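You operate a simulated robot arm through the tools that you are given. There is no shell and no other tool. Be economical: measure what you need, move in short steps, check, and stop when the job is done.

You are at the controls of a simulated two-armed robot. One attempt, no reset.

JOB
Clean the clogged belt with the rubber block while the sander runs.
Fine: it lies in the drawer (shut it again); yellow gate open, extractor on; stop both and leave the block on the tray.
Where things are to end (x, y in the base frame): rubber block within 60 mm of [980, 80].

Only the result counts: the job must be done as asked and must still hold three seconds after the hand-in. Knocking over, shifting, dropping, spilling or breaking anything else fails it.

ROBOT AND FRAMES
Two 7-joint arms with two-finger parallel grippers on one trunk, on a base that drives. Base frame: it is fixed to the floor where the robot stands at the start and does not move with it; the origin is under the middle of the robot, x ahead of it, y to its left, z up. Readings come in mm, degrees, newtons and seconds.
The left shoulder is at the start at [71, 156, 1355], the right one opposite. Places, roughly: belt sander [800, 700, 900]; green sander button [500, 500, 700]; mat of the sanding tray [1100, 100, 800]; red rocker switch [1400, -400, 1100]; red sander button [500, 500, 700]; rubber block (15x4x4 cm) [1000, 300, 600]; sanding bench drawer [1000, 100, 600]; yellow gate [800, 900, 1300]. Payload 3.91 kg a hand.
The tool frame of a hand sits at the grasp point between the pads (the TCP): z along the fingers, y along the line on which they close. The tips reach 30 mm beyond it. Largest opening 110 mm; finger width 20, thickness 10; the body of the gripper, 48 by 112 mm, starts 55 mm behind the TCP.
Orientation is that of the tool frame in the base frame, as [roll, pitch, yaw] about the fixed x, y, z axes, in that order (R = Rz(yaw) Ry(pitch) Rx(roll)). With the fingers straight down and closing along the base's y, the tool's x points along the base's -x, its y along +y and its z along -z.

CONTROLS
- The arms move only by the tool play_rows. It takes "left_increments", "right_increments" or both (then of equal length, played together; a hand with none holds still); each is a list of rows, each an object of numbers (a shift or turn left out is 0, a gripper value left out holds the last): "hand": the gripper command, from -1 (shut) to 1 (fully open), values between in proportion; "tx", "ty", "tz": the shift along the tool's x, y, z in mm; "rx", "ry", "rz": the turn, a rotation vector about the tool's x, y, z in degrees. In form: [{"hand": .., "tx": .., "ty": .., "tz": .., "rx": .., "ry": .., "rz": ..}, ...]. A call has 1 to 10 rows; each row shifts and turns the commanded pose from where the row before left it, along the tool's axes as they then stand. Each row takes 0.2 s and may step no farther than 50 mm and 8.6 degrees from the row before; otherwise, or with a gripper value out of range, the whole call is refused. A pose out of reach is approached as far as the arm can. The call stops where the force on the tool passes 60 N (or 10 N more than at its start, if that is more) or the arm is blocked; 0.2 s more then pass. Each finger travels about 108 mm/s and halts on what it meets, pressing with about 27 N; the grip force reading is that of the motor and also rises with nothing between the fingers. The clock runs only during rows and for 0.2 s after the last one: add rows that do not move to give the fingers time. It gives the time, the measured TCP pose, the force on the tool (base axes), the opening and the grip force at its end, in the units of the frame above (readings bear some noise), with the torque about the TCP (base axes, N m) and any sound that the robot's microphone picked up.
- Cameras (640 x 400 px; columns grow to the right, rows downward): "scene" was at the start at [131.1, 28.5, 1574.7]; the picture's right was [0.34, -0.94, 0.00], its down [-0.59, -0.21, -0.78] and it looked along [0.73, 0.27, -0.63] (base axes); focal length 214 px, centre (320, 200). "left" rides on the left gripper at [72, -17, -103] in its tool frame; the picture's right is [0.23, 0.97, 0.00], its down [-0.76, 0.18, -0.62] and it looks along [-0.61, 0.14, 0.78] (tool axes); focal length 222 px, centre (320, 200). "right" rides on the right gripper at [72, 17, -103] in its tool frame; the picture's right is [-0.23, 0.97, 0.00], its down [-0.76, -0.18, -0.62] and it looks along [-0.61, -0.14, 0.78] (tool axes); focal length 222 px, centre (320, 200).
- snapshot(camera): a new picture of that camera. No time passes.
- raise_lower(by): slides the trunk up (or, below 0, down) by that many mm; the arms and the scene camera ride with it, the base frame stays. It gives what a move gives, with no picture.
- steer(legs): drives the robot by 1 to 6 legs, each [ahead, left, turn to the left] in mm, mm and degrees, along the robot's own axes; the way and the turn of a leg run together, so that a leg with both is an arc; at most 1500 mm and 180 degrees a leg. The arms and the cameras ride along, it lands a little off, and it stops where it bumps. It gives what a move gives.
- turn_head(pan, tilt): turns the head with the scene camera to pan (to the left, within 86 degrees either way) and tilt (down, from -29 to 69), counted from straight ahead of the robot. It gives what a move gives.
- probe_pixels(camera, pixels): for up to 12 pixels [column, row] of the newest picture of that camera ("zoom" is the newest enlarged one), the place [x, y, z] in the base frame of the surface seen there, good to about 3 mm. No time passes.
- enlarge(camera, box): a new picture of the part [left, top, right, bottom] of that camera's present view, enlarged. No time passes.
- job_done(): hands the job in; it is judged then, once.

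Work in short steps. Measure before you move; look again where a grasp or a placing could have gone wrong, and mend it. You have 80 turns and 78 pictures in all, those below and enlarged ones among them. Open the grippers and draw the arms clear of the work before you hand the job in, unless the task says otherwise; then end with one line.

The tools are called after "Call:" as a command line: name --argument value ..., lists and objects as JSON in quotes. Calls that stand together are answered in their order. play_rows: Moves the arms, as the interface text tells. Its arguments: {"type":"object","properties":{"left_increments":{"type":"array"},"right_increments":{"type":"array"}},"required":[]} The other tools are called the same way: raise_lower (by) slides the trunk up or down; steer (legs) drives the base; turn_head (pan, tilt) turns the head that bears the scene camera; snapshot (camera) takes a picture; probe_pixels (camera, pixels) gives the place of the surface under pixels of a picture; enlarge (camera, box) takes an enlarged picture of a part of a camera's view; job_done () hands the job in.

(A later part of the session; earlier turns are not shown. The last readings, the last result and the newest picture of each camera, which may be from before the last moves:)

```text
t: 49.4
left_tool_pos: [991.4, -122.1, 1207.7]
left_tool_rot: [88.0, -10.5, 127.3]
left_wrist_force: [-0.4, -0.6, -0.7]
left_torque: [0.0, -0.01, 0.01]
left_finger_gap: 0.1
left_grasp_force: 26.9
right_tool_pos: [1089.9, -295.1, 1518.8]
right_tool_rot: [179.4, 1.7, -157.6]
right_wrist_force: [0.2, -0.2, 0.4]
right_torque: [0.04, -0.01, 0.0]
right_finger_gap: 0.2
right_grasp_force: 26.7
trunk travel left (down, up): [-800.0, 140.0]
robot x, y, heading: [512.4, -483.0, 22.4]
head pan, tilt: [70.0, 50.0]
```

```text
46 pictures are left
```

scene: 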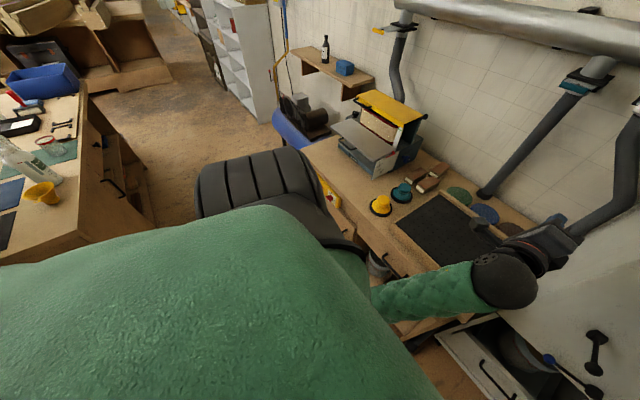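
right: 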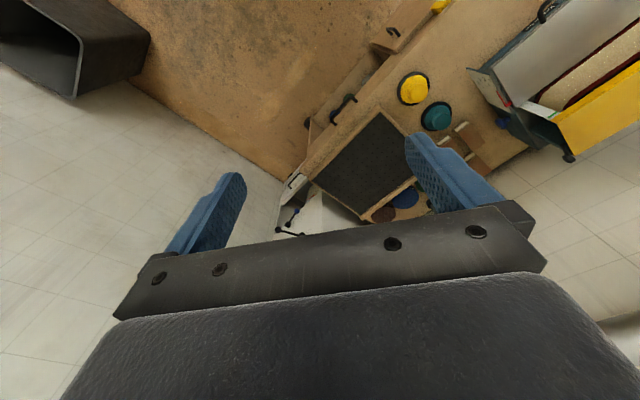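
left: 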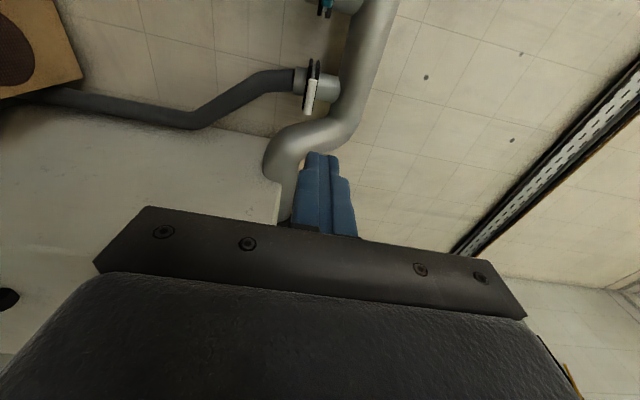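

Another bench stands behind-left with loose items. I probe its edge and floor points to know clearances.

Call:
probe_pixels --camera "scene" --pixels '[[80, 235], [84, 100], [150, 225], [20, 255], [110, 160], [250, 230], [200, 200], [40, 195], [345, 235]]'

Call:
turn_head --pan 86 --tilt 65

Call:
snapshot --camera "scene"

```text
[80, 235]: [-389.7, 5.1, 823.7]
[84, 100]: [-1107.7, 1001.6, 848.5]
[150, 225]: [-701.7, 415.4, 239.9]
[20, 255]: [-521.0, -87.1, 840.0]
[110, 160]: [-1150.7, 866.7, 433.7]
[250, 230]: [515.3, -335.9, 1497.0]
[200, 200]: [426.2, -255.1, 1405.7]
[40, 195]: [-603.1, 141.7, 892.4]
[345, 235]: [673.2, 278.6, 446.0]
```

```text
t: 50.2
left_tool_pos: [992.3, -121.5, 1207.1]
left_tool_rot: [88.0, -10.4, 127.2]
left_wrist_force: [0.0, -0.5, 0.4]
left_torque: [0.05, -0.01, 0.02]
left_finger_gap: 0.0
left_grasp_force: 26.4
right_tool_pos: [1088.8, -295.1, 1518.5]
right_tool_rot: [179.2, 1.7, -157.7]
right_wrist_force: [-0.3, 0.1, -0.3]
right_torque: [-0.02, -0.03, 0.02]
right_finger_gap: 0.3
right_grasp_force: 27.1
trunk travel left (down, up): [-800.0, 140.0]
robot x, y, heading: [511.5, -482.3, 22.7]
head pan, tilt: [85.9, 65.0]
```

```text
45 pictures are left
```

scene: 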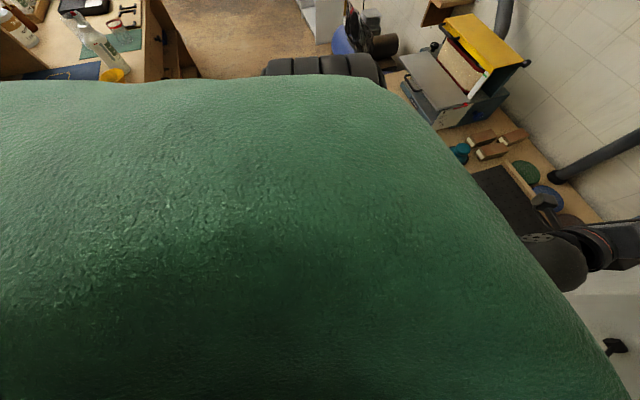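

The other bench is far (its edge n≈-320, v≥228). The block was probably residual elbow contact; I try backing away from the wall and cabinet.

Call:
steer --legs '[[-120, 60, 0], [0, 80, 0]]'

Call:
turn_head --pan -60 --tilt 25

Call:
snapshot --camera "scene"

```text
t: 52.2
left_tool_pos: [836.3, -46.7, 1204.8]
left_tool_rot: [88.2, -11.1, 127.2]
left_wrist_force: [0.2, -0.1, -0.1]
left_torque: [0.03, 0.03, -0.04]
left_finger_gap: 0.0
left_grasp_force: 27.0
right_tool_pos: [936.5, -222.1, 1514.6]
right_tool_rot: [178.8, 1.3, -157.5]
right_wrist_force: [0.1, 0.4, -0.4]
right_torque: [-0.04, -0.06, 0.02]
right_finger_gap: 0.0
right_grasp_force: 26.4
trunk travel left (down, up): [-800.0, 140.0]
robot x, y, heading: [346.6, -398.4, 22.7]
head pan, tilt: [85.9, 65.0]
```

```text
t: 54.5
left_tool_pos: [837.8, -46.3, 1204.7]
left_tool_rot: [88.3, -11.2, 127.2]
left_wrist_force: [-0.3, 0.7, 0.0]
left_torque: [0.01, 0.02, -0.02]
left_finger_gap: 0.2
left_grasp_force: 26.7
right_tool_pos: [939.3, -223.2, 1512.0]
right_tool_rot: [178.6, 1.2, -157.4]
right_wrist_force: [0.3, -0.7, -0.2]
right_torque: [0.03, -0.02, 0.04]
right_finger_gap: 0.0
right_grasp_force: 26.9
trunk travel left (down, up): [-800.0, 140.0]
robot x, y, heading: [346.0, -399.8, 22.5]
head pan, tilt: [-60.0, 25.0]
```

```text
44 pictures are left
```

scene: 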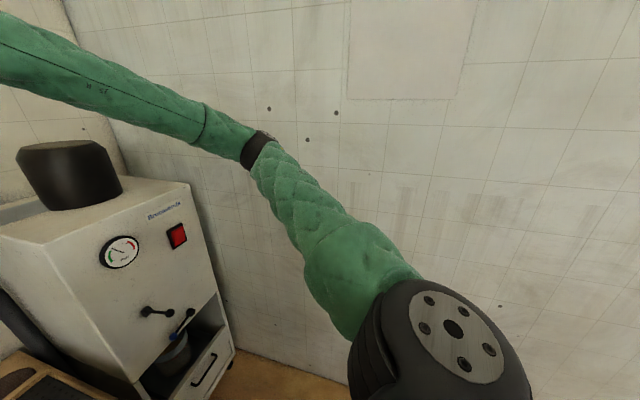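

Now free with robot ≈1030 mm from the rocker. The right arm can reach it extended: I move the right hand forward and rotate it to point forward.

Call:
play_rows --right_increments '[{"tx": -35}, {"tx": -35}, {"tx": -35}, {"tx": -35}, {"ry": -8.5, "ty": -20}, {"ry": -8.5, "ty": -20}, {"ry": -8.5, "ty": -20}, {"ry": -8.5, "ty": -20}, {"ry": -8.5, "ty": -20}]'

Call:
play_rows --right_increments '[{"ry": -8.5, "ty": -20}, {"ry": -8.5, "ty": -20}, {"ry": -8.5, "ty": -20}, {"ry": -8.5, "ty": -20}, {"ry": -8.5, "ty": -20}, {"ry": -5, "ty": -20}]'

```text
t: 56.5
left_tool_pos: [836.7, -48.4, 1204.5]
left_tool_rot: [88.2, -11.2, 127.3]
left_wrist_force: [-0.4, 0.3, 0.0]
left_torque: [0.02, 0.0, 0.01]
left_finger_gap: 0.0
left_grasp_force: 26.4
right_tool_pos: [1107.2, -262.9, 1513.8]
right_tool_rot: [178.0, 43.9, -158.7]
right_wrist_force: [0.7, -0.3, 0.3]
right_torque: [0.02, 0.0, 0.01]
right_finger_gap: 0.0
right_grasp_force: 26.6
trunk travel left (down, up): [-800.0, 140.0]
robot x, y, heading: [349.6, -398.9, 22.4]
head pan, tilt: [-60.0, 25.0]
```

```text
t: 57.9
left_tool_pos: [838.7, -46.8, 1204.7]
left_tool_rot: [88.2, -11.2, 127.3]
left_wrist_force: [-0.1, 1.5, 0.8]
left_torque: [0.03, -0.03, 0.0]
left_finger_gap: 0.1
left_grasp_force: 27.1
right_tool_pos: [1152.0, -370.7, 1512.4]
right_tool_rot: [44.3, 88.1, 67.0]
right_wrist_force: [-0.5, -0.8, 0.3]
right_torque: [0.01, 0.01, -0.04]
right_finger_gap: 0.0
right_grasp_force: 27.0
trunk travel left (down, up): [-800.0, 140.0]
robot x, y, heading: [347.2, -399.7, 22.8]
head pan, tilt: [-60.0, 25.0]
```

Pointing forward. Lower 394 and shift right 135, staying short of the cabinet.

Call:
play_rows --right_increments '[{"tx": 43.8, "ty": -15}, {"tx": 43.8, "ty": -15}, {"tx": 43.8, "ty": -15}, {"tx": 43.8, "ty": -15}, {"tx": 43.8, "ty": -15}, {"tx": 43.8, "ty": -15}, {"tx": 43.8, "ty": -15}, {"tx": 43.8, "ty": -15}, {"tx": 43.8, "ty": -15}]'

Call:
snapshot --camera "scene"

```text
t: 59.9
left_tool_pos: [837.9, -50.1, 1206.4]
left_tool_rot: [88.1, -11.3, 127.3]
left_wrist_force: [-0.3, -0.2, 0.1]
left_torque: [0.01, -0.02, 0.08]
left_finger_gap: 0.0
left_grasp_force: 27.5
right_tool_pos: [1193.8, -466.3, 1255.1]
right_tool_rot: [79.8, 85.9, 105.2]
right_wrist_force: [-0.7, -0.4, 1.0]
right_torque: [-0.02, 0.01, 0.0]
right_finger_gap: 0.0
right_grasp_force: 26.4
right hand out of reach, approached as far as the arm can: row 1, 2, 3, 4, 5
trunk travel left (down, up): [-800.0, 140.0]
robot x, y, heading: [343.1, -400.8, 22.6]
head pan, tilt: [-60.0, 25.0]
```

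```text
43 pictures are left
```

scene: 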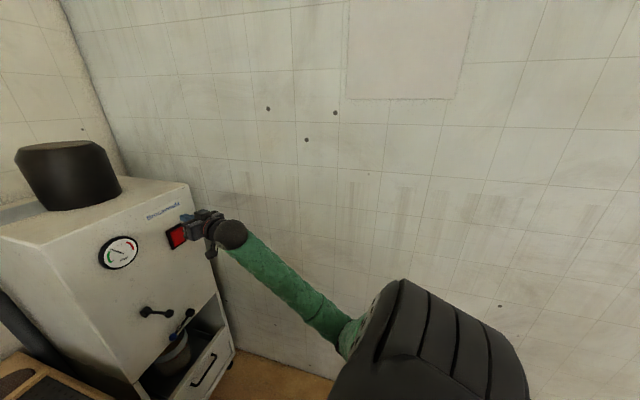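

Elbow now hangs clear. Down 137, right 36, then forward to 50 mm before the rocker.

Call:
play_rows --right_increments '[{"tx": 45, "ty": -9}, {"tx": 46, "ty": -9}, {"tx": 46, "ty": -9}, {"ty": -9, "tz": 35}, {"tz": 40}, {"tz": 30}]'

Call:
enlarge --camera "right" --box '[160, 30, 480, 230]'

Call:
enlarge --camera "scene" --box '[130, 190, 258, 270]'

```text
t: 61.3
left_tool_pos: [839.5, -47.9, 1203.9]
left_tool_rot: [88.3, -11.2, 127.2]
left_wrist_force: [-0.1, 0.5, 0.2]
left_torque: [-0.03, 0.01, 0.0]
left_finger_gap: 0.0
left_grasp_force: 27.2
right_tool_pos: [1303.8, -441.7, 1116.7]
right_tool_rot: [81.7, 86.0, 106.9]
right_wrist_force: [0.0, 0.7, 0.5]
right_torque: [0.01, 0.0, 0.0]
right_finger_gap: 0.2
right_grasp_force: 27.1
trunk travel left (down, up): [-800.0, 140.0]
robot x, y, heading: [345.4, -398.8, 22.7]
head pan, tilt: [-60.0, 25.0]
```

```text
2.00 times, centred on (320, 130) of right
```

zoom: 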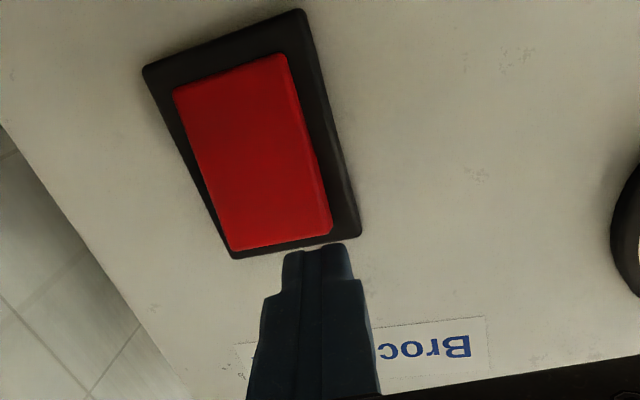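

```text
5.00 times, centred on (194, 230) of scene
```

zoom: 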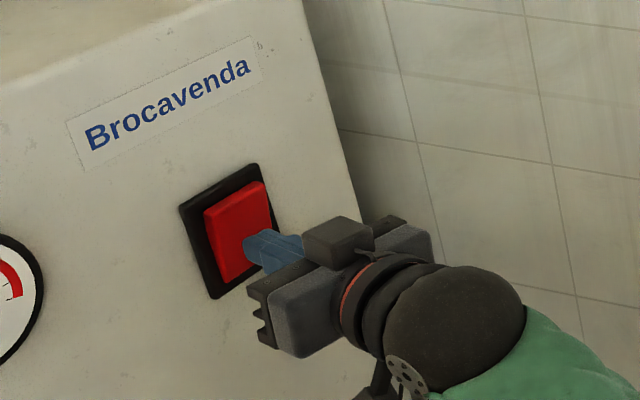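

Tips are ~50 mm before the rocker and ~14 mm left of its centre. I probe the rocker's extents to set height.

Call:
probe_pixels --camera "zoom" --pixels '[[236, 198], [262, 188], [225, 275], [208, 215], [232, 180], [215, 290]]'

```text
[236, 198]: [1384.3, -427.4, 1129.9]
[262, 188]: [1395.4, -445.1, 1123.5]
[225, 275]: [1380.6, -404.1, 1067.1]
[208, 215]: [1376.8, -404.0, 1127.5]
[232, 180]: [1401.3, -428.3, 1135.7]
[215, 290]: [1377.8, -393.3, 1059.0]
```

Rocker spans z≈1067–1128; pressing at 1117 hits the upper half. Shift right 14 and press.

Call:
play_rows --right_increments '[{"ty": -15}, {"tz": 25}, {"tz": 15}, {"tz": 7}, {"tz": 5}, {"tz": 5}, {"tz": 5}, {"tz": 4}]'

Call:
enlarge --camera "scene" --box '[130, 190, 258, 270]'

```text
t: 62.9
left_tool_pos: [834.8, -49.4, 1205.9]
left_tool_rot: [88.1, -11.1, 127.0]
left_wrist_force: [0.2, -0.3, -0.2]
left_torque: [0.0, 0.0, 0.01]
left_finger_gap: 0.0
left_grasp_force: 26.6
right_tool_pos: [1357.9, -430.6, 1114.9]
right_tool_rot: [82.4, 86.1, 107.8]
right_wrist_force: [-31.2, -10.4, 3.5]
right_torque: [-0.04, 0.16, 0.45]
right_finger_gap: 0.1
right_grasp_force: 27.4
trunk travel left (down, up): [-800.0, 140.0]
robot x, y, heading: [344.0, -399.3, 22.6]
head pan, tilt: [-60.0, 25.0]
stopped in row 8 (right hand): the force on the tool passed its limit at 68 N (the readings are from after the stop); the commanded pose is now the measured one
```

```text
5.00 times, centred on (194, 230) of scene
```

zoom: 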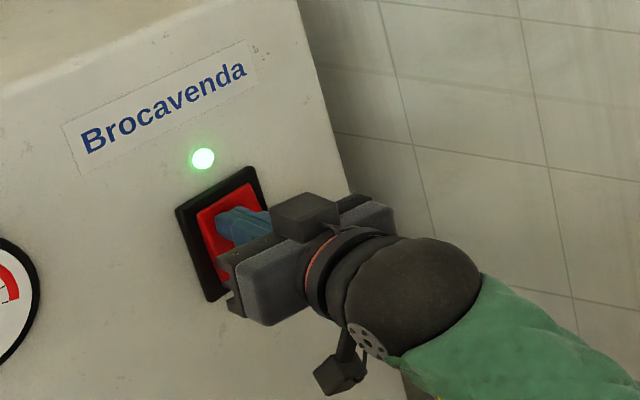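

Green lamp on and the filter runs: extractor is on. I withdraw the right hand, then square the robot up to the bench in front of the drawer.

Call:
play_rows --right_increments '[{"tz": -20}, {"tz": -40}, {"tz": -40}, {"tz": -45}, {"tz": -45}]'

Call:
steer --legs '[[0, 0, 12.9], [-110, 196, 0]]'

Call:
turn_head --pan -8 --tilt 45

Call:
snapshot --camera "scene"

```text
t: 64.1
left_tool_pos: [836.6, -48.9, 1206.0]
left_tool_rot: [88.1, -11.1, 127.2]
left_wrist_force: [0.4, -0.2, -0.6]
left_torque: [0.0, 0.06, 0.03]
left_finger_gap: 0.0
left_grasp_force: 26.6
right_tool_pos: [1187.7, -510.1, 1113.1]
right_tool_rot: [84.6, 86.2, 110.0]
right_wrist_force: [-0.3, -0.3, -0.1]
right_torque: [0.0, 0.02, -0.01]
right_finger_gap: 0.0
right_grasp_force: 26.8
trunk travel left (down, up): [-800.0, 140.0]
robot x, y, heading: [347.0, -400.9, 22.6]
head pan, tilt: [-60.0, 25.0]
```

```text
t: 66.6
left_tool_pos: [541.1, 150.5, 1205.3]
left_tool_rot: [88.2, -11.2, 139.9]
left_wrist_force: [0.3, -0.7, 0.5]
left_torque: [0.02, 0.0, -0.03]
left_finger_gap: 0.0
left_grasp_force: 27.4
right_tool_pos: [986.1, -224.1, 1113.6]
right_tool_rot: [85.4, 86.1, 123.5]
right_wrist_force: [-0.1, 0.7, -0.2]
right_torque: [-0.02, 0.03, -0.05]
right_finger_gap: 0.0
right_grasp_force: 27.0
trunk travel left (down, up): [-800.0, 140.0]
robot x, y, heading: [144.1, -302.3, 35.1]
head pan, tilt: [-60.0, 25.0]
```

```text
t: 67.8
left_tool_pos: [543.1, 149.7, 1204.8]
left_tool_rot: [88.1, -11.3, 139.9]
left_wrist_force: [1.0, -0.7, -0.5]
left_torque: [0.0, 0.01, -0.01]
left_finger_gap: 0.1
left_grasp_force: 27.2
right_tool_pos: [986.3, -223.9, 1113.0]
right_tool_rot: [85.7, 86.2, 123.7]
right_wrist_force: [-0.8, 1.2, 0.2]
right_torque: [0.02, -0.05, -0.03]
right_finger_gap: 0.0
right_grasp_force: 27.5
trunk travel left (down, up): [-800.0, 140.0]
robot x, y, heading: [136.5, -301.9, 35.2]
head pan, tilt: [-8.0, 45.0]
```

```text
39 pictures are left
```

scene: 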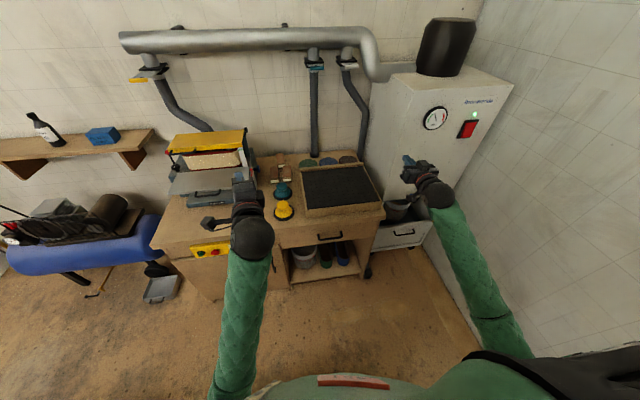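

Robot is well placed (handle at (330,236)). I probe the drawer handle and front, and turn the right gripper so it closes vertically while drawing it back and inward.

Call:
enlarge --camera "scene" --box '[260, 205, 404, 295]'

Call:
probe_pixels --camera "zoom" --pixels '[[260, 145], [310, 142], [360, 133], [310, 120], [200, 160], [420, 130], [200, 110], [300, 200]]'

Call:
play_rows --right_increments '[{"tz": -40, "ty": 25}, {"tz": -40, "ty": 25}, {"tz": -40, "ty": 25, "rx": 3}, {"ty": 45}, {"ty": 45}, {"ty": 45}, {"ty": 45}]'

Call:
play_rows --right_increments '[{"rz": 8.5}, {"rz": 8.5}, {"rz": 8.5}, {"rz": 8.5}, {"rz": 8.5}, {"rz": 8.5}, {"rz": 8.5}, {"rz": 8.5}, {"rz": 8.5}, {"rz": 8.5}]'

```text
4.44 times, centred on (332, 250) of scene
```

zoom: 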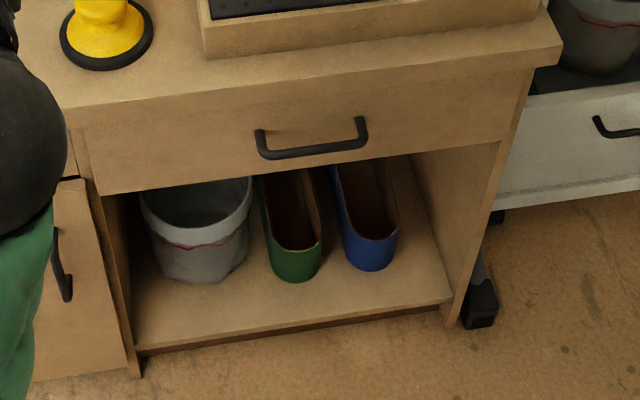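

```text
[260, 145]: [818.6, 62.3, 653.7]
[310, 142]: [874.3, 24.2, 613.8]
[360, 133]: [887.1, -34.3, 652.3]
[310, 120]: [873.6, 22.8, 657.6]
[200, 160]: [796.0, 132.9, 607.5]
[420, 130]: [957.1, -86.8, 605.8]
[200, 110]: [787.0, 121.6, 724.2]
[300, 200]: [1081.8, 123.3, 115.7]
```

```text
t: 69.4
left_tool_pos: [542.3, 149.5, 1203.6]
left_tool_rot: [88.2, -11.2, 139.8]
left_wrist_force: [-0.4, 0.5, 0.3]
left_torque: [0.03, -0.02, 0.0]
left_finger_gap: 0.1
left_grasp_force: 26.9
right_tool_pos: [817.9, -247.4, 1159.1]
right_tool_rot: [91.2, 85.6, 127.8]
right_wrist_force: [0.7, -0.1, -1.0]
right_torque: [0.0, 0.01, -0.04]
right_finger_gap: 0.1
right_grasp_force: 27.3
right hand out of reach, approached as far as the arm can: row 3, 4, 5, 6, 7
trunk travel left (down, up): [-800.0, 140.0]
robot x, y, heading: [137.1, -302.4, 35.3]
head pan, tilt: [-8.0, 45.0]
```

```text
t: 71.6
left_tool_pos: [542.6, 150.4, 1204.0]
left_tool_rot: [88.2, -11.2, 139.8]
left_wrist_force: [-0.6, 0.4, 0.7]
left_torque: [0.0, -0.01, -0.05]
left_finger_gap: 0.1
left_grasp_force: 27.4
right_tool_pos: [817.9, -244.1, 1158.3]
right_tool_rot: [89.8, 1.0, 125.1]
right_wrist_force: [0.2, 0.0, -0.9]
right_torque: [0.01, -0.02, -0.02]
right_finger_gap: 0.1
right_grasp_force: 27.1
trunk travel left (down, up): [-800.0, 140.0]
robot x, y, heading: [138.8, -298.9, 35.3]
head pan, tilt: [-8.0, 45.0]
```

Now the right gripper closes vertically and points at the bench. I lower the trunk ~500 mm so that the hand is at handle height.

Call:
raise_lower --by -505

Call:
play_rows --right_increments '[{"hand": 0, "tx": 32, "tz": 9}, {"tx": 32, "tz": 9}, {"tx": 32, "tz": 9}, {"tx": 32, "tz": 9}, {"tx": 32, "tz": 9}, {"tx": 31, "tz": 9}]'

Call:
snapshot --camera "scene"

```text
refused: -505 is not a number from -400 to 400
```

```text
t: 72.5
left_tool_pos: [542.0, 148.6, 1203.5]
left_tool_rot: [88.2, -11.1, 139.8]
left_wrist_force: [0.2, -0.3, 0.0]
left_torque: [0.0, -0.01, -0.05]
left_finger_gap: 0.0
left_grasp_force: 26.9
right_tool_pos: [803.6, -180.3, 1150.8]
right_tool_rot: [91.0, 14.4, 126.3]
right_wrist_force: [0.4, -0.2, -0.1]
right_torque: [-0.02, -0.03, 0.0]
right_finger_gap: 55.0
right_grasp_force: 0.1
right hand out of reach, approached as far as the arm can: row 4
trunk travel left (down, up): [-800.0, 140.0]
robot x, y, heading: [134.9, -302.6, 35.2]
head pan, tilt: [-8.0, 45.0]
stopped in row 4 (right hand): the arm was blocked; the commanded pose is now the measured one
```

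```text
37 pictures are left
```

scene: 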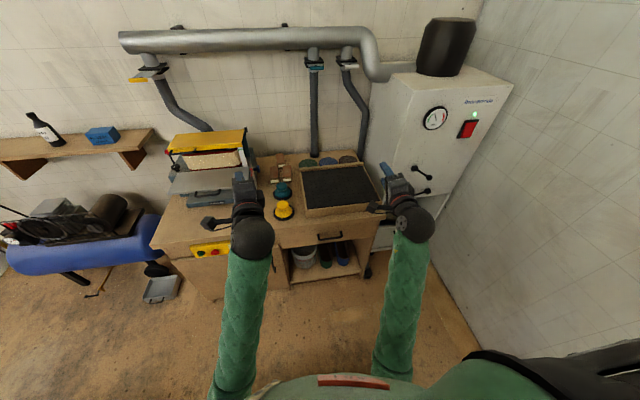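

The right arm jams further inward, so I'll let the base do the centring: undo the tilt, move the base left ~150 and forward ~60, and lower the trunk in two steps.

Call:
play_rows --right_increments '[{"tx": -20, "rz": 7.2}, {"tx": -20, "rz": 7.2}, {}]'

Call:
steer --legs '[[0, 157, 0]]'

Call:
raise_lower --by -400

Call:
snapshot --camera "scene"

```text
t: 73.3
left_tool_pos: [542.7, 148.8, 1205.7]
left_tool_rot: [88.2, -11.1, 139.8]
left_wrist_force: [-0.2, 0.1, -0.5]
left_torque: [0.01, -0.03, -0.02]
left_finger_gap: 0.0
left_grasp_force: 27.0
right_tool_pos: [826.7, -212.0, 1158.4]
right_tool_rot: [91.0, -0.3, 125.9]
right_wrist_force: [-0.8, 0.2, 1.0]
right_torque: [0.0, -0.03, 0.01]
right_finger_gap: 55.2
right_grasp_force: 0.0
trunk travel left (down, up): [-800.0, 140.0]
robot x, y, heading: [136.8, -300.3, 35.0]
head pan, tilt: [-8.0, 45.0]
```

```text
t: 74.7
left_tool_pos: [450.5, 278.8, 1204.5]
left_tool_rot: [88.2, -11.0, 139.7]
left_wrist_force: [0.0, 1.0, 0.3]
left_torque: [0.01, -0.02, -0.06]
left_finger_gap: 0.0
left_grasp_force: 26.7
right_tool_pos: [734.7, -83.5, 1159.3]
right_tool_rot: [90.9, -0.2, 125.9]
right_wrist_force: [0.0, -0.4, -0.3]
right_torque: [0.01, 0.03, 0.01]
right_finger_gap: 55.2
right_grasp_force: 0.1
trunk travel left (down, up): [-800.0, 140.0]
robot x, y, heading: [49.0, -174.1, 35.1]
head pan, tilt: [-8.0, 45.0]
```

```text
t: 78.5
left_tool_pos: [452.3, 277.8, 804.5]
left_tool_rot: [88.1, -11.1, 139.8]
left_wrist_force: [0.2, 0.4, -0.1]
left_torque: [-0.02, 0.0, -0.02]
left_finger_gap: 0.0
left_grasp_force: 27.9
right_tool_pos: [735.2, -85.2, 758.8]
right_tool_rot: [90.9, -0.1, 125.9]
right_wrist_force: [0.2, 0.5, -0.1]
right_torque: [0.05, 0.02, -0.01]
right_finger_gap: 54.9
right_grasp_force: 0.1
trunk travel left (down, up): [-400.0, 540.0]
robot x, y, heading: [49.5, -170.1, 34.8]
head pan, tilt: [-8.0, 45.0]
```

```text
36 pictures are left
```

scene: 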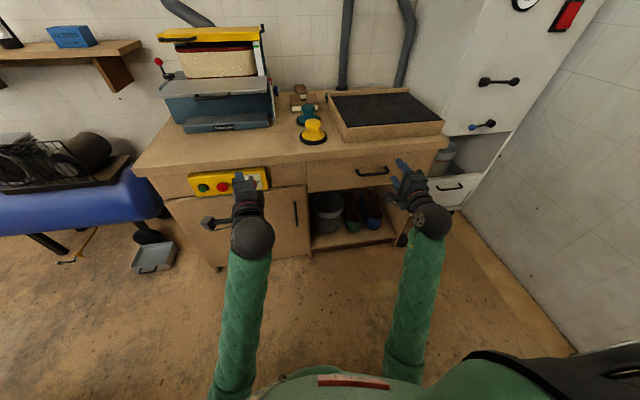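

Handle is (372,171) in view; the hand is 107 mm above it and 140 mm short. Lower the trunk 107 and check.

Call:
raise_lower --by -107

Call:
play_rows --right_increments '[{"tx": 14, "tz": 30}, {"tz": 30}, {"tz": 15}]'

Call:
snapshot --camera "right"

Call:
enlarge --camera "scene" --box '[330, 100, 458, 180]'

```text
t: 79.9
left_tool_pos: [447.7, 278.9, 716.1]
left_tool_rot: [88.1, -10.6, 139.8]
left_wrist_force: [0.1, -0.5, 0.4]
left_torque: [-0.01, -0.02, 0.03]
left_finger_gap: 0.0
left_grasp_force: 26.7
right_tool_pos: [730.5, -82.3, 672.8]
right_tool_rot: [90.6, 0.4, 125.9]
right_wrist_force: [0.0, -0.2, -0.2]
right_torque: [0.03, -0.03, 0.04]
right_finger_gap: 54.9
right_grasp_force: 0.0
trunk travel left (down, up): [-293.0, 647.0]
robot x, y, heading: [50.5, -169.8, 35.1]
head pan, tilt: [-8.0, 45.0]
```

```text
t: 80.7
left_tool_pos: [451.8, 277.1, 699.0]
left_tool_rot: [88.0, -11.2, 139.8]
left_wrist_force: [-1.7, -0.4, 0.0]
left_torque: [0.03, -0.02, -0.01]
left_finger_gap: 0.0
left_grasp_force: 27.1
right_tool_pos: [789.4, -33.2, 658.5]
right_tool_rot: [90.5, 0.6, 125.7]
right_wrist_force: [0.5, -0.2, 0.0]
right_torque: [0.01, -0.06, 0.02]
right_finger_gap: 55.1
right_grasp_force: 0.1
trunk travel left (down, up): [-293.0, 647.0]
robot x, y, heading: [45.2, -176.1, 35.2]
head pan, tilt: [-8.0, 45.0]
```

```text
35 pictures are left
```

right: 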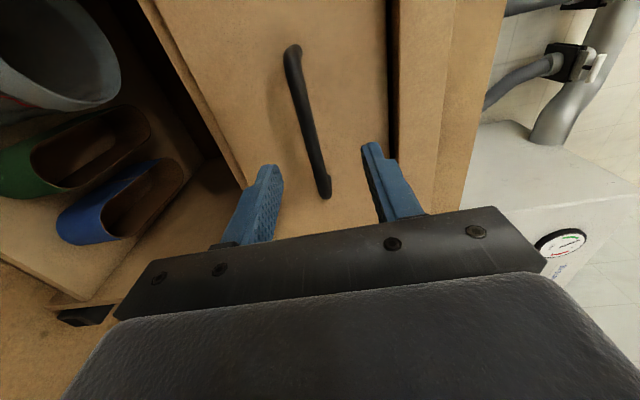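

```text
5.00 times, centred on (394, 140) of scene
```

zoom: 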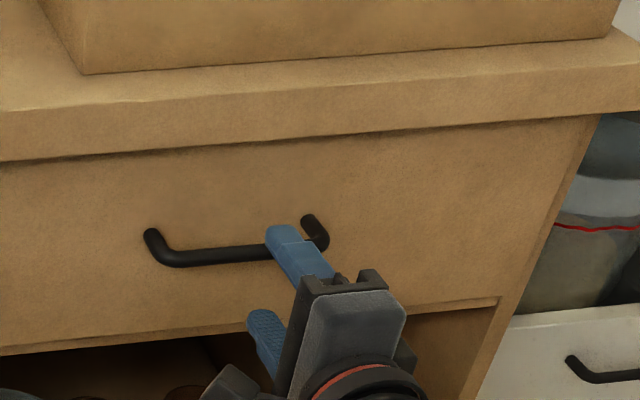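

The handle lies between the fingers in the hand view, toward its right end. I probe its points for the last move.

Call:
probe_pixels --camera "right" --pixels '[[297, 80], [308, 120], [318, 165], [290, 55], [270, 100]]'

```text
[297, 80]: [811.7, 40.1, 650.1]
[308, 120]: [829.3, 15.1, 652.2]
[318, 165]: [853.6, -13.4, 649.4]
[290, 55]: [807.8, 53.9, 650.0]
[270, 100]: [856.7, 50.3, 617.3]
```

Bar centre about 60 mm ahead, 12 left, 7 lower. Advance and grip.

Call:
play_rows --right_increments '[{"tx": 12, "tz": 20, "ty": -7}, {"tz": 20}, {"tz": 18}, {}, {"hand": -1}, {}, {}, {}]'

```text
t: 82.2
left_tool_pos: [451.1, 277.9, 697.9]
left_tool_rot: [88.1, -11.2, 139.7]
left_wrist_force: [-0.8, 0.1, -0.5]
left_torque: [0.02, 0.02, 0.01]
left_finger_gap: 0.0
left_grasp_force: 27.1
right_tool_pos: [830.3, 7.7, 650.5]
right_tool_rot: [90.2, 1.0, 125.7]
right_wrist_force: [0.0, 4.4, 25.5]
right_torque: [0.95, 0.18, -0.08]
right_finger_gap: 11.8
right_grasp_force: 45.4
trunk travel left (down, up): [-293.0, 647.0]
robot x, y, heading: [48.9, -167.6, 34.9]
head pan, tilt: [-8.0, 45.0]
stopped in row 7 (right hand): the force on the tool passed its limit at 61 N (the readings are from after the stop); the commanded pose is now the measured one
```

Handle gripped (gap 11.8). Pull 80 mm with the arm.

Call:
play_rows --right_increments '[{"tz": -6}, {"tz": -10}, {"tz": -12}, {"tz": -12}, {"tz": -15}, {"tz": -15}, {"tz": -15}]'

Call:
snapshot --camera "scene"

```text
t: 83.5
left_tool_pos: [451.8, 279.3, 700.8]
left_tool_rot: [88.1, -11.2, 139.8]
left_wrist_force: [0.1, 0.4, 0.4]
left_torque: [-0.05, 0.0, 0.01]
left_finger_gap: 0.0
left_grasp_force: 26.8
right_tool_pos: [791.5, -21.5, 650.4]
right_tool_rot: [91.2, 0.6, 125.7]
right_wrist_force: [-0.7, -0.1, -29.6]
right_torque: [0.38, 0.69, 1.25]
right_finger_gap: 11.7
right_grasp_force: 44.8
trunk travel left (down, up): [-293.0, 647.0]
robot x, y, heading: [45.8, -173.2, 35.1]
head pan, tilt: [-8.0, 45.0]
stopped in row 6 (right hand): the force on the tool passed its limit at 78 N (the readings are from after the stop); the commanded pose is now the measured one
```

```text
33 pictures are left
```

scene: 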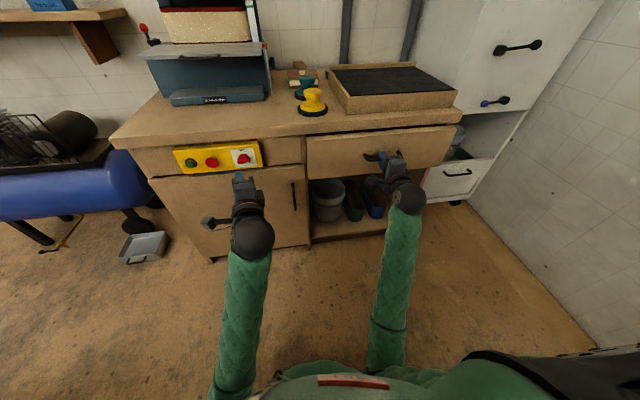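

Drawer is 49 mm out and aligned. I now pull by driving the base back 180 mm.

Call:
steer --legs '[[-180, 0, 0]]'

Call:
snapshot --camera "scene"

```text
t: 84.8
left_tool_pos: [347.4, 204.4, 702.0]
left_tool_rot: [88.1, -11.1, 139.5]
left_wrist_force: [0.1, -0.9, 0.3]
left_torque: [-0.02, -0.01, 0.02]
left_finger_gap: 0.0
left_grasp_force: 27.0
right_tool_pos: [688.4, -97.0, 650.7]
right_tool_rot: [91.2, 0.7, 125.3]
right_wrist_force: [-0.5, -1.4, -5.2]
right_torque: [0.5, 0.56, 0.05]
right_finger_gap: 11.5
right_grasp_force: 44.8
trunk travel left (down, up): [-293.0, 647.0]
robot x, y, heading: [-52.2, -243.4, 35.0]
head pan, tilt: [-8.0, 45.0]
stopped in leg 1: the force on the tool passed its limit at 62 N (the readings are from after the stop); the commanded pose is now the measured one
```

```text
32 pictures are left
```

scene: 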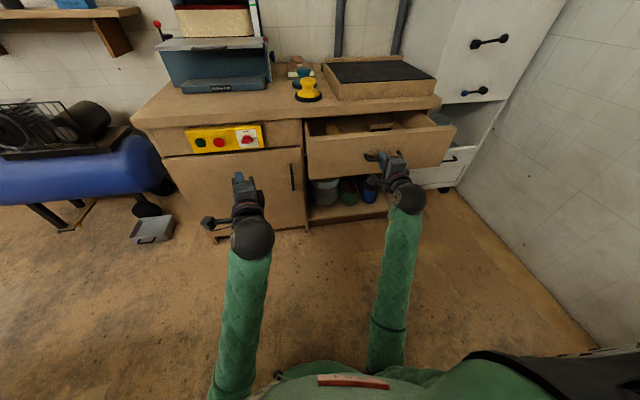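

Drawer is ~175 mm out, two things visible inside. I pull further.

Call:
steer --legs '[[-130, 0, 0]]'

Call:
enlarge --camera "scene" --box '[270, 80, 462, 200]'

Call:
probe_pixels --camera "zoom" --pixels '[[140, 130], [230, 150], [250, 130], [300, 140], [360, 150], [400, 140]]'

```text
t: 86.1
left_tool_pos: [240.1, 127.3, 701.2]
left_tool_rot: [88.1, -11.2, 139.5]
left_wrist_force: [-0.6, -0.3, 0.3]
left_torque: [0.03, 0.02, -0.01]
left_finger_gap: 0.0
left_grasp_force: 27.4
right_tool_pos: [580.7, -176.7, 650.1]
right_tool_rot: [91.1, 0.7, 125.2]
right_wrist_force: [15.7, -22.0, -17.4]
right_torque: [0.43, 0.57, -1.04]
right_finger_gap: 11.7
right_grasp_force: 45.1
trunk travel left (down, up): [-293.0, 647.0]
robot x, y, heading: [-163.7, -319.9, 34.6]
head pan, tilt: [-8.0, 45.0]
```

```text
3.33 times, centred on (366, 140) of scene
```

zoom: 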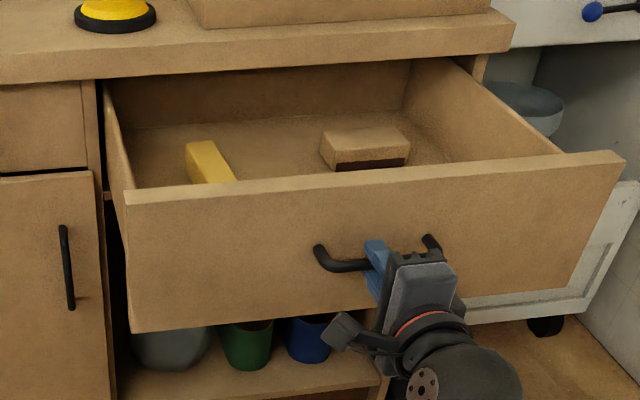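

```text
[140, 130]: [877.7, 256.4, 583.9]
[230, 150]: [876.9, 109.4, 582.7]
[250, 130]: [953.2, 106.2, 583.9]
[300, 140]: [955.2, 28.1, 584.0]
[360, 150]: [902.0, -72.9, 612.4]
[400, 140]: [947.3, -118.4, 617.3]
```

The yellowish stick at zoom (210,165) looks like the rubber block; the other is a brown brush-like block. I release the handle, back off, and raise the trunk for a view from above.

Call:
play_rows --right_increments '[{"hand": 0.1}, {}, {"tz": -15}, {"tz": -20}, {"tx": -10, "tz": -20}]'

Call:
raise_lower --by 300

Call:
snapshot --camera "scene"

```text
t: 87.5
left_tool_pos: [237.3, 126.6, 712.8]
left_tool_rot: [88.0, -10.8, 139.5]
left_wrist_force: [0.5, -0.1, 0.0]
left_torque: [0.01, 0.02, -0.02]
left_finger_gap: 0.3
left_grasp_force: 27.4
right_tool_pos: [539.8, -208.1, 681.1]
right_tool_rot: [89.2, -0.4, 125.1]
right_wrist_force: [0.5, -0.2, -0.4]
right_torque: [0.03, -0.01, 0.03]
right_finger_gap: 60.8
right_grasp_force: 0.1
trunk travel left (down, up): [-293.0, 647.0]
robot x, y, heading: [-160.0, -323.6, 34.7]
head pan, tilt: [-8.0, 45.0]
stopped in row 5 (right hand): the arm was blocked; the commanded pose is now the measured one
```

```text
t: 90.5
left_tool_pos: [242.8, 128.3, 996.0]
left_tool_rot: [88.2, -11.3, 139.5]
left_wrist_force: [-0.5, 0.0, 0.4]
left_torque: [0.01, 0.0, 0.03]
left_finger_gap: 0.1
left_grasp_force: 26.9
right_tool_pos: [545.6, -207.9, 963.5]
right_tool_rot: [89.6, -0.5, 125.2]
right_wrist_force: [-0.3, -0.4, -0.1]
right_torque: [-0.01, -0.01, 0.04]
right_finger_gap: 60.5
right_grasp_force: 0.1
trunk travel left (down, up): [-593.0, 347.0]
robot x, y, heading: [-162.9, -323.4, 34.8]
head pan, tilt: [-8.0, 45.0]
```

```text
30 pictures are left
```

scene: 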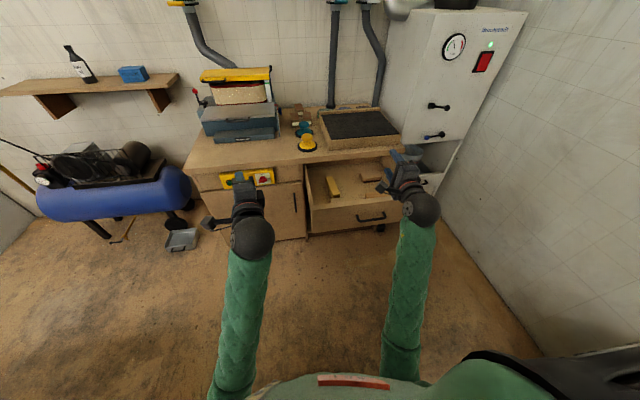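

Drawer stays open with the block at (333,187). Zoom and probe.

Call:
enlarge --camera "scene" --box '[296, 155, 424, 235]'

Call:
probe_pixels --camera "zoom" --pixels '[[165, 108], [185, 150], [200, 190], [215, 205], [160, 150], [300, 150], [350, 170], [110, 240], [90, 90], [250, 200], [200, 60], [425, 235]]'

```text
5.00 times, centred on (360, 195) of scene
```

zoom: 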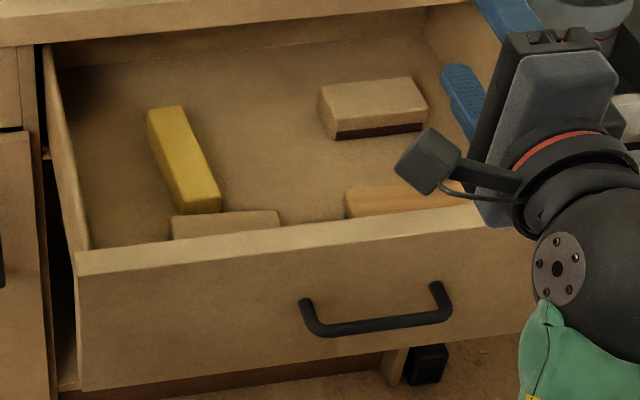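

```text
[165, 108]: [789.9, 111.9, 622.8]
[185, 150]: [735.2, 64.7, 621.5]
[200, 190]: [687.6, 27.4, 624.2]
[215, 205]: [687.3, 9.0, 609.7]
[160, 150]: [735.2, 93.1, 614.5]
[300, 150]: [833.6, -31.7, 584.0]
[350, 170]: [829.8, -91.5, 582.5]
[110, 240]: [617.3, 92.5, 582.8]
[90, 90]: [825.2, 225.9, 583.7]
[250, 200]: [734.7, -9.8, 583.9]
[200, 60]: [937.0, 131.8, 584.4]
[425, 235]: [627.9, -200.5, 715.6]
```

The rubber block: top centre ≈(735,67,622), axis ≈40°, floor 584. I drive forward 200 and rotate the right hand to point down.

Call:
steer --legs '[[200, 0, 0]]'

Call:
play_rows --right_increments '[{"rx": 4.949, "ry": 4.949, "rz": -4.949}, {"rx": 4.949, "ry": 4.949, "rz": -4.949}, {"rx": 4.949, "ry": 4.949, "rz": -4.949}, {"rx": 4.949, "ry": 4.949, "rz": -4.949}, {"rx": 4.949, "ry": 4.949, "rz": -4.949}, {"rx": 4.949, "ry": 4.949, "rz": -4.949}, {"rx": 4.949, "ry": 4.949, "rz": -4.949}, {"rx": 4.949, "ry": 4.949, "rz": -4.949}, {"rx": 4.949, "ry": 4.949, "rz": -4.949}, {"rx": 4.949, "ry": 4.949, "rz": -4.949}]'

Call:
play_rows --right_increments '[{"rx": 4.949, "ry": 4.949, "rz": -4.949, "hand": 0.5}, {"rx": 4.949, "ry": 4.949, "rz": -4.949}, {"rx": 4.949, "ry": 4.949, "rz": -4.949}, {"rx": 4.949, "ry": 4.949, "rz": -4.949}, {"rz": -4.6}, {}]'

```text
t: 92.1
left_tool_pos: [407.8, 242.9, 996.2]
left_tool_rot: [88.2, -11.3, 139.5]
left_wrist_force: [0.6, 0.2, -0.4]
left_torque: [-0.01, 0.01, 0.0]
left_finger_gap: 0.0
left_grasp_force: 26.8
right_tool_pos: [708.7, -93.2, 962.3]
right_tool_rot: [89.7, -0.6, 125.3]
right_wrist_force: [0.5, -1.1, -0.2]
right_torque: [-0.03, -0.02, 0.0]
right_finger_gap: 60.5
right_grasp_force: 0.0
trunk travel left (down, up): [-593.0, 347.0]
robot x, y, heading: [0.9, -205.0, 34.7]
head pan, tilt: [-8.0, 45.0]
```

```text
t: 94.3
left_tool_pos: [405.8, 242.2, 997.0]
left_tool_rot: [88.2, -11.2, 139.4]
left_wrist_force: [-0.7, 0.3, -0.2]
left_torque: [-0.04, 0.0, 0.04]
left_finger_gap: 0.0
left_grasp_force: 26.6
right_tool_pos: [708.1, -94.7, 962.4]
right_tool_rot: [155.9, 15.6, -168.3]
right_wrist_force: [0.5, -0.8, -0.1]
right_torque: [-0.03, 0.01, -0.01]
right_finger_gap: 60.4
right_grasp_force: 0.1
trunk travel left (down, up): [-593.0, 347.0]
robot x, y, heading: [3.1, -209.8, 34.8]
head pan, tilt: [-8.0, 45.0]
```

```text
t: 95.7
left_tool_pos: [405.1, 242.4, 996.9]
left_tool_rot: [88.2, -11.2, 139.5]
left_wrist_force: [0.1, 1.5, -0.5]
left_torque: [-0.01, 0.01, -0.03]
left_finger_gap: 0.1
left_grasp_force: 27.1
right_tool_pos: [707.9, -93.8, 961.8]
right_tool_rot: [179.5, 0.4, -140.0]
right_wrist_force: [-1.3, -0.1, -0.6]
right_torque: [-0.02, 0.01, 0.01]
right_finger_gap: 82.3
right_grasp_force: 0.0
trunk travel left (down, up): [-593.0, 347.0]
robot x, y, heading: [6.4, -207.8, 35.0]
head pan, tilt: [-8.0, 45.0]
```

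Right hand points down, aligned to the block's axis. Move over the grasp point (712,45) and look with the hand camera.

Call:
play_rows --right_increments '[{"tx": -31, "ty": 35}, {"tx": -31, "ty": 35}, {"tx": -30, "ty": 34}, {"tz": 40}, {"tz": 40}, {"tz": 40}, {"tz": 40}]'

Call:
snapshot --camera "right"

Call:
probe_pixels --camera "right" --pixels '[[320, 150], [320, 120], [320, 90], [300, 120], [345, 120]]'

```text
t: 97.3
left_tool_pos: [407.3, 242.8, 997.4]
left_tool_rot: [88.3, -11.1, 139.5]
left_wrist_force: [-1.0, -0.6, -0.1]
left_torque: [0.0, 0.03, -0.01]
left_finger_gap: 0.0
left_grasp_force: 27.1
right_tool_pos: [714.8, 48.1, 803.2]
right_tool_rot: [179.5, 0.4, -140.2]
right_wrist_force: [0.2, 0.7, 0.1]
right_torque: [-0.01, -0.02, 0.01]
right_finger_gap: 82.1
right_grasp_force: 0.0
trunk travel left (down, up): [-593.0, 347.0]
robot x, y, heading: [1.9, -205.0, 34.9]
head pan, tilt: [-8.0, 45.0]
```

```text
28 pictures are left
```

right: 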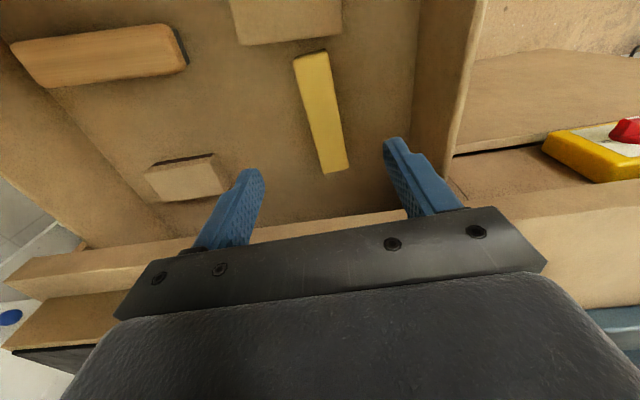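

```text
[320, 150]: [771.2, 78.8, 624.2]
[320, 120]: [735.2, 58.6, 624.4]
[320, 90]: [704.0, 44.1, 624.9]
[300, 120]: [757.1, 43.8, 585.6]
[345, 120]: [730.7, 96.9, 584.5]
```

Block visible from (310,55) to (336,170), between the fingers. I probe its mid-line.

Call:
probe_pixels --camera "right" --pixels '[[309, 62], [322, 115], [334, 165], [306, 115], [338, 115]]'

```text
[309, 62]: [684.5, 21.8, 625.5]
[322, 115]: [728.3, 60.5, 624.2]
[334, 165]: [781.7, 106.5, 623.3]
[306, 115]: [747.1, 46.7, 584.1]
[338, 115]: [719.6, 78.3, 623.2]
```

TCP lies right on the mid-line. Descend 185 mm and grip.

Call:
play_rows --right_increments '[{"tz": 45}, {"tz": 45}, {"tz": 45}, {"tz": 30}, {"tz": 19}, {}, {"hand": -1}, {}, {}, {}]'

Call:
play_rows --right_increments '[{"tz": -30}, {"tz": -45}, {"tz": -45}, {"tz": -45}, {"tz": -45}, {"tz": -45}]'

Call:
snapshot --camera "right"

```text
t: 99.5
left_tool_pos: [406.6, 242.9, 998.9]
left_tool_rot: [88.3, -11.1, 139.5]
left_wrist_force: [0.2, 0.0, -0.8]
left_torque: [0.0, 0.0, 0.02]
left_finger_gap: 0.1
left_grasp_force: 27.1
right_tool_pos: [711.9, 49.9, 620.8]
right_tool_rot: [179.5, 0.5, -140.0]
right_wrist_force: [0.2, -0.4, -0.1]
right_torque: [-0.03, -0.12, 0.02]
right_finger_gap: 39.7
right_grasp_force: 26.4
trunk travel left (down, up): [-593.0, 347.0]
robot x, y, heading: [2.8, -207.5, 35.0]
head pan, tilt: [-8.0, 45.0]
```

```text
t: 100.9
left_tool_pos: [406.6, 242.7, 998.3]
left_tool_rot: [88.1, -11.2, 139.5]
left_wrist_force: [-0.5, -0.8, 0.0]
left_torque: [-0.01, 0.03, 0.03]
left_finger_gap: 0.0
left_grasp_force: 27.4
right_tool_pos: [714.2, 46.1, 872.2]
right_tool_rot: [179.5, 0.5, -140.1]
right_wrist_force: [0.6, 0.3, -2.2]
right_torque: [-0.03, 0.02, -0.02]
right_finger_gap: 39.7
right_grasp_force: 27.1
trunk travel left (down, up): [-593.0, 347.0]
robot x, y, heading: [-1.1, -208.1, 35.1]
head pan, tilt: [-8.0, 45.0]
```

```text
27 pictures are left
```

right: 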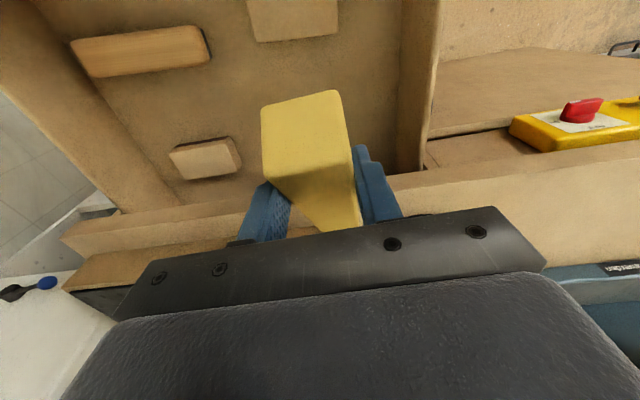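

Block held (gap 39.7). Now I raise the block clear and back, level the left fist (turn −14° about its y, −11° about z), and lower the trunk 150 so the fist can shut the drawer.

Call:
play_rows --right_increments '[{"tz": -40, "tx": 12}, {"tz": -40, "tx": 12}, {"tz": -40, "tx": 12}, {"tz": -40, "tx": 12}, {"tz": -40, "tx": 12}, {"tz": -40, "tx": 12}, {"tz": -40, "tx": 12}]' --left_increments '[{"ry": -7, "hand": -1}, {"ry": -7}, {"rz": -5.5}, {"rz": -5.5}, {}, {}, {}]'

Call:
raise_lower --by -150

Call:
steer --legs '[[0, -370, 0]]'

Call:
snapshot --camera "scene"

```text
t: 102.5
left_tool_pos: [423.1, 246.8, 990.4]
left_tool_rot: [91.0, -0.3, 125.4]
left_wrist_force: [0.5, -0.6, 0.0]
left_torque: [0.0, 0.01, 0.05]
left_finger_gap: 0.0
left_grasp_force: 27.0
left hand out of reach, approached as far as the arm can: row 1, 2
right_tool_pos: [646.1, -11.3, 1154.3]
right_tool_rot: [179.5, 0.5, -140.1]
right_wrist_force: [-0.1, 0.1, -2.3]
right_torque: [-0.03, 0.01, -0.01]
right_finger_gap: 39.9
right_grasp_force: 26.9
trunk travel left (down, up): [-593.0, 347.0]
robot x, y, heading: [-1.5, -202.8, 34.9]
head pan, tilt: [-8.0, 45.0]
```

```text
t: 104.3
left_tool_pos: [423.6, 246.8, 840.7]
left_tool_rot: [90.9, -0.3, 125.4]
left_wrist_force: [-0.7, 0.0, 0.6]
left_torque: [0.01, -0.02, -0.03]
left_finger_gap: 0.0
left_grasp_force: 27.4
right_tool_pos: [647.1, -10.4, 1004.2]
right_tool_rot: [179.4, 0.6, -140.1]
right_wrist_force: [-0.1, 0.5, -1.5]
right_torque: [-0.04, 0.04, 0.0]
right_finger_gap: 40.0
right_grasp_force: 26.9
trunk travel left (down, up): [-443.0, 497.0]
robot x, y, heading: [1.2, -207.3, 35.0]
head pan, tilt: [-8.0, 45.0]
```

```text
t: 106.6
left_tool_pos: [629.4, -51.2, 839.4]
left_tool_rot: [90.9, -0.4, 125.3]
left_wrist_force: [0.4, -0.3, -0.3]
left_torque: [-0.02, 0.01, -0.01]
left_finger_gap: 0.0
left_grasp_force: 27.0
right_tool_pos: [854.6, -308.5, 1002.7]
right_tool_rot: [179.3, 0.4, -140.2]
right_wrist_force: [0.7, -0.2, -1.5]
right_torque: [0.0, 0.04, 0.01]
right_finger_gap: 39.8
right_grasp_force: 27.3
trunk travel left (down, up): [-443.0, 497.0]
robot x, y, heading: [205.8, -501.9, 34.8]
head pan, tilt: [-8.0, 45.0]
```

```text
26 pictures are left
```

scene: 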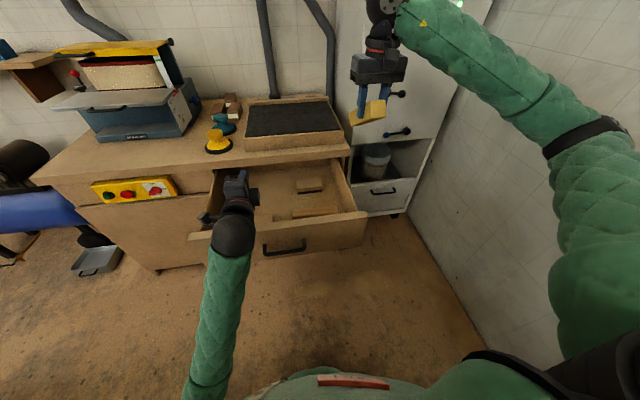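

The fist is above the open drawer (front n≈420). I back up 140, lower the fist to z≈680, then check.

Call:
steer --legs '[[-150, 0, 0]]'

Call:
play_rows --left_increments '[{"ty": -40}, {"ty": -40}, {"ty": -40}, {"ty": -40}]'

Call:
snapshot --camera "scene"

```text
t: 108.0
left_tool_pos: [504.8, -136.6, 840.7]
left_tool_rot: [91.0, -0.2, 125.5]
left_wrist_force: [-0.1, 0.8, 0.7]
left_torque: [0.02, 0.01, 0.0]
left_finger_gap: 0.0
left_grasp_force: 27.4
right_tool_pos: [729.1, -395.9, 1004.6]
right_tool_rot: [179.5, 0.5, -140.2]
right_wrist_force: [-0.6, -0.1, -0.8]
right_torque: [0.01, 0.02, -0.02]
right_finger_gap: 39.4
right_grasp_force: 27.4
trunk travel left (down, up): [-443.0, 497.0]
robot x, y, heading: [82.5, -590.7, 34.7]
head pan, tilt: [-8.0, 45.0]
```

```text
t: 109.0
left_tool_pos: [506.7, -139.6, 679.1]
left_tool_rot: [91.0, -0.4, 125.4]
left_wrist_force: [-0.1, 0.2, 0.1]
left_torque: [0.01, 0.04, 0.02]
left_finger_gap: 0.0
left_grasp_force: 27.6
right_tool_pos: [729.7, -396.3, 1003.2]
right_tool_rot: [179.3, 0.4, -140.2]
right_wrist_force: [0.3, 0.8, -0.8]
right_torque: [-0.02, 0.0, 0.01]
right_finger_gap: 39.9
right_grasp_force: 26.7
trunk travel left (down, up): [-443.0, 497.0]
robot x, y, heading: [85.2, -588.4, 34.8]
head pan, tilt: [-8.0, 45.0]
```

```text
25 pictures are left
```

scene: 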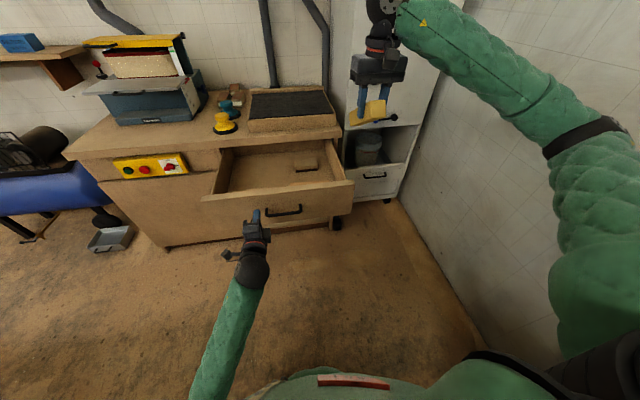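

Fist stands before the drawer front, left of the handle. Drive forward to shut it.

Call:
steer --legs '[[200, 0, 0], [140, 0, 0]]'

Call:
enlarge --camera "scene" --box '[160, 80, 384, 220]'

```text
t: 111.5
left_tool_pos: [788.6, 61.4, 677.9]
left_tool_rot: [91.1, -0.3, 125.6]
left_wrist_force: [0.6, 0.5, 0.7]
left_torque: [0.02, 0.0, -0.01]
left_finger_gap: 0.2
left_grasp_force: 27.4
right_tool_pos: [1012.6, -196.1, 1002.9]
right_tool_rot: [179.5, 0.3, -140.1]
right_wrist_force: [-0.4, -1.2, -2.4]
right_torque: [-0.01, 0.06, 0.01]
right_finger_gap: 40.0
right_grasp_force: 27.2
trunk travel left (down, up): [-443.0, 497.0]
robot x, y, heading: [361.3, -391.2, 35.0]
head pan, tilt: [-8.0, 45.0]
```

```text
2.86 times, centred on (272, 150) of scene
```

zoom: 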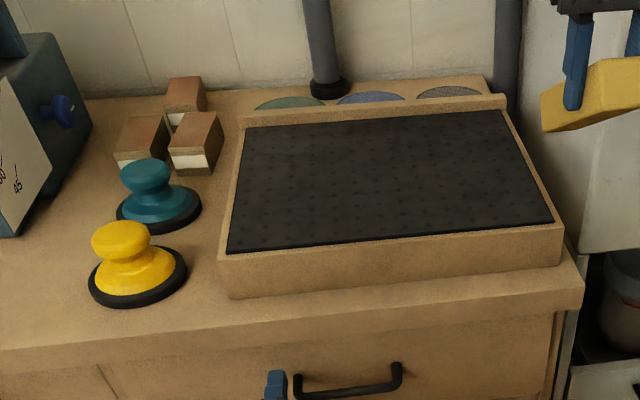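

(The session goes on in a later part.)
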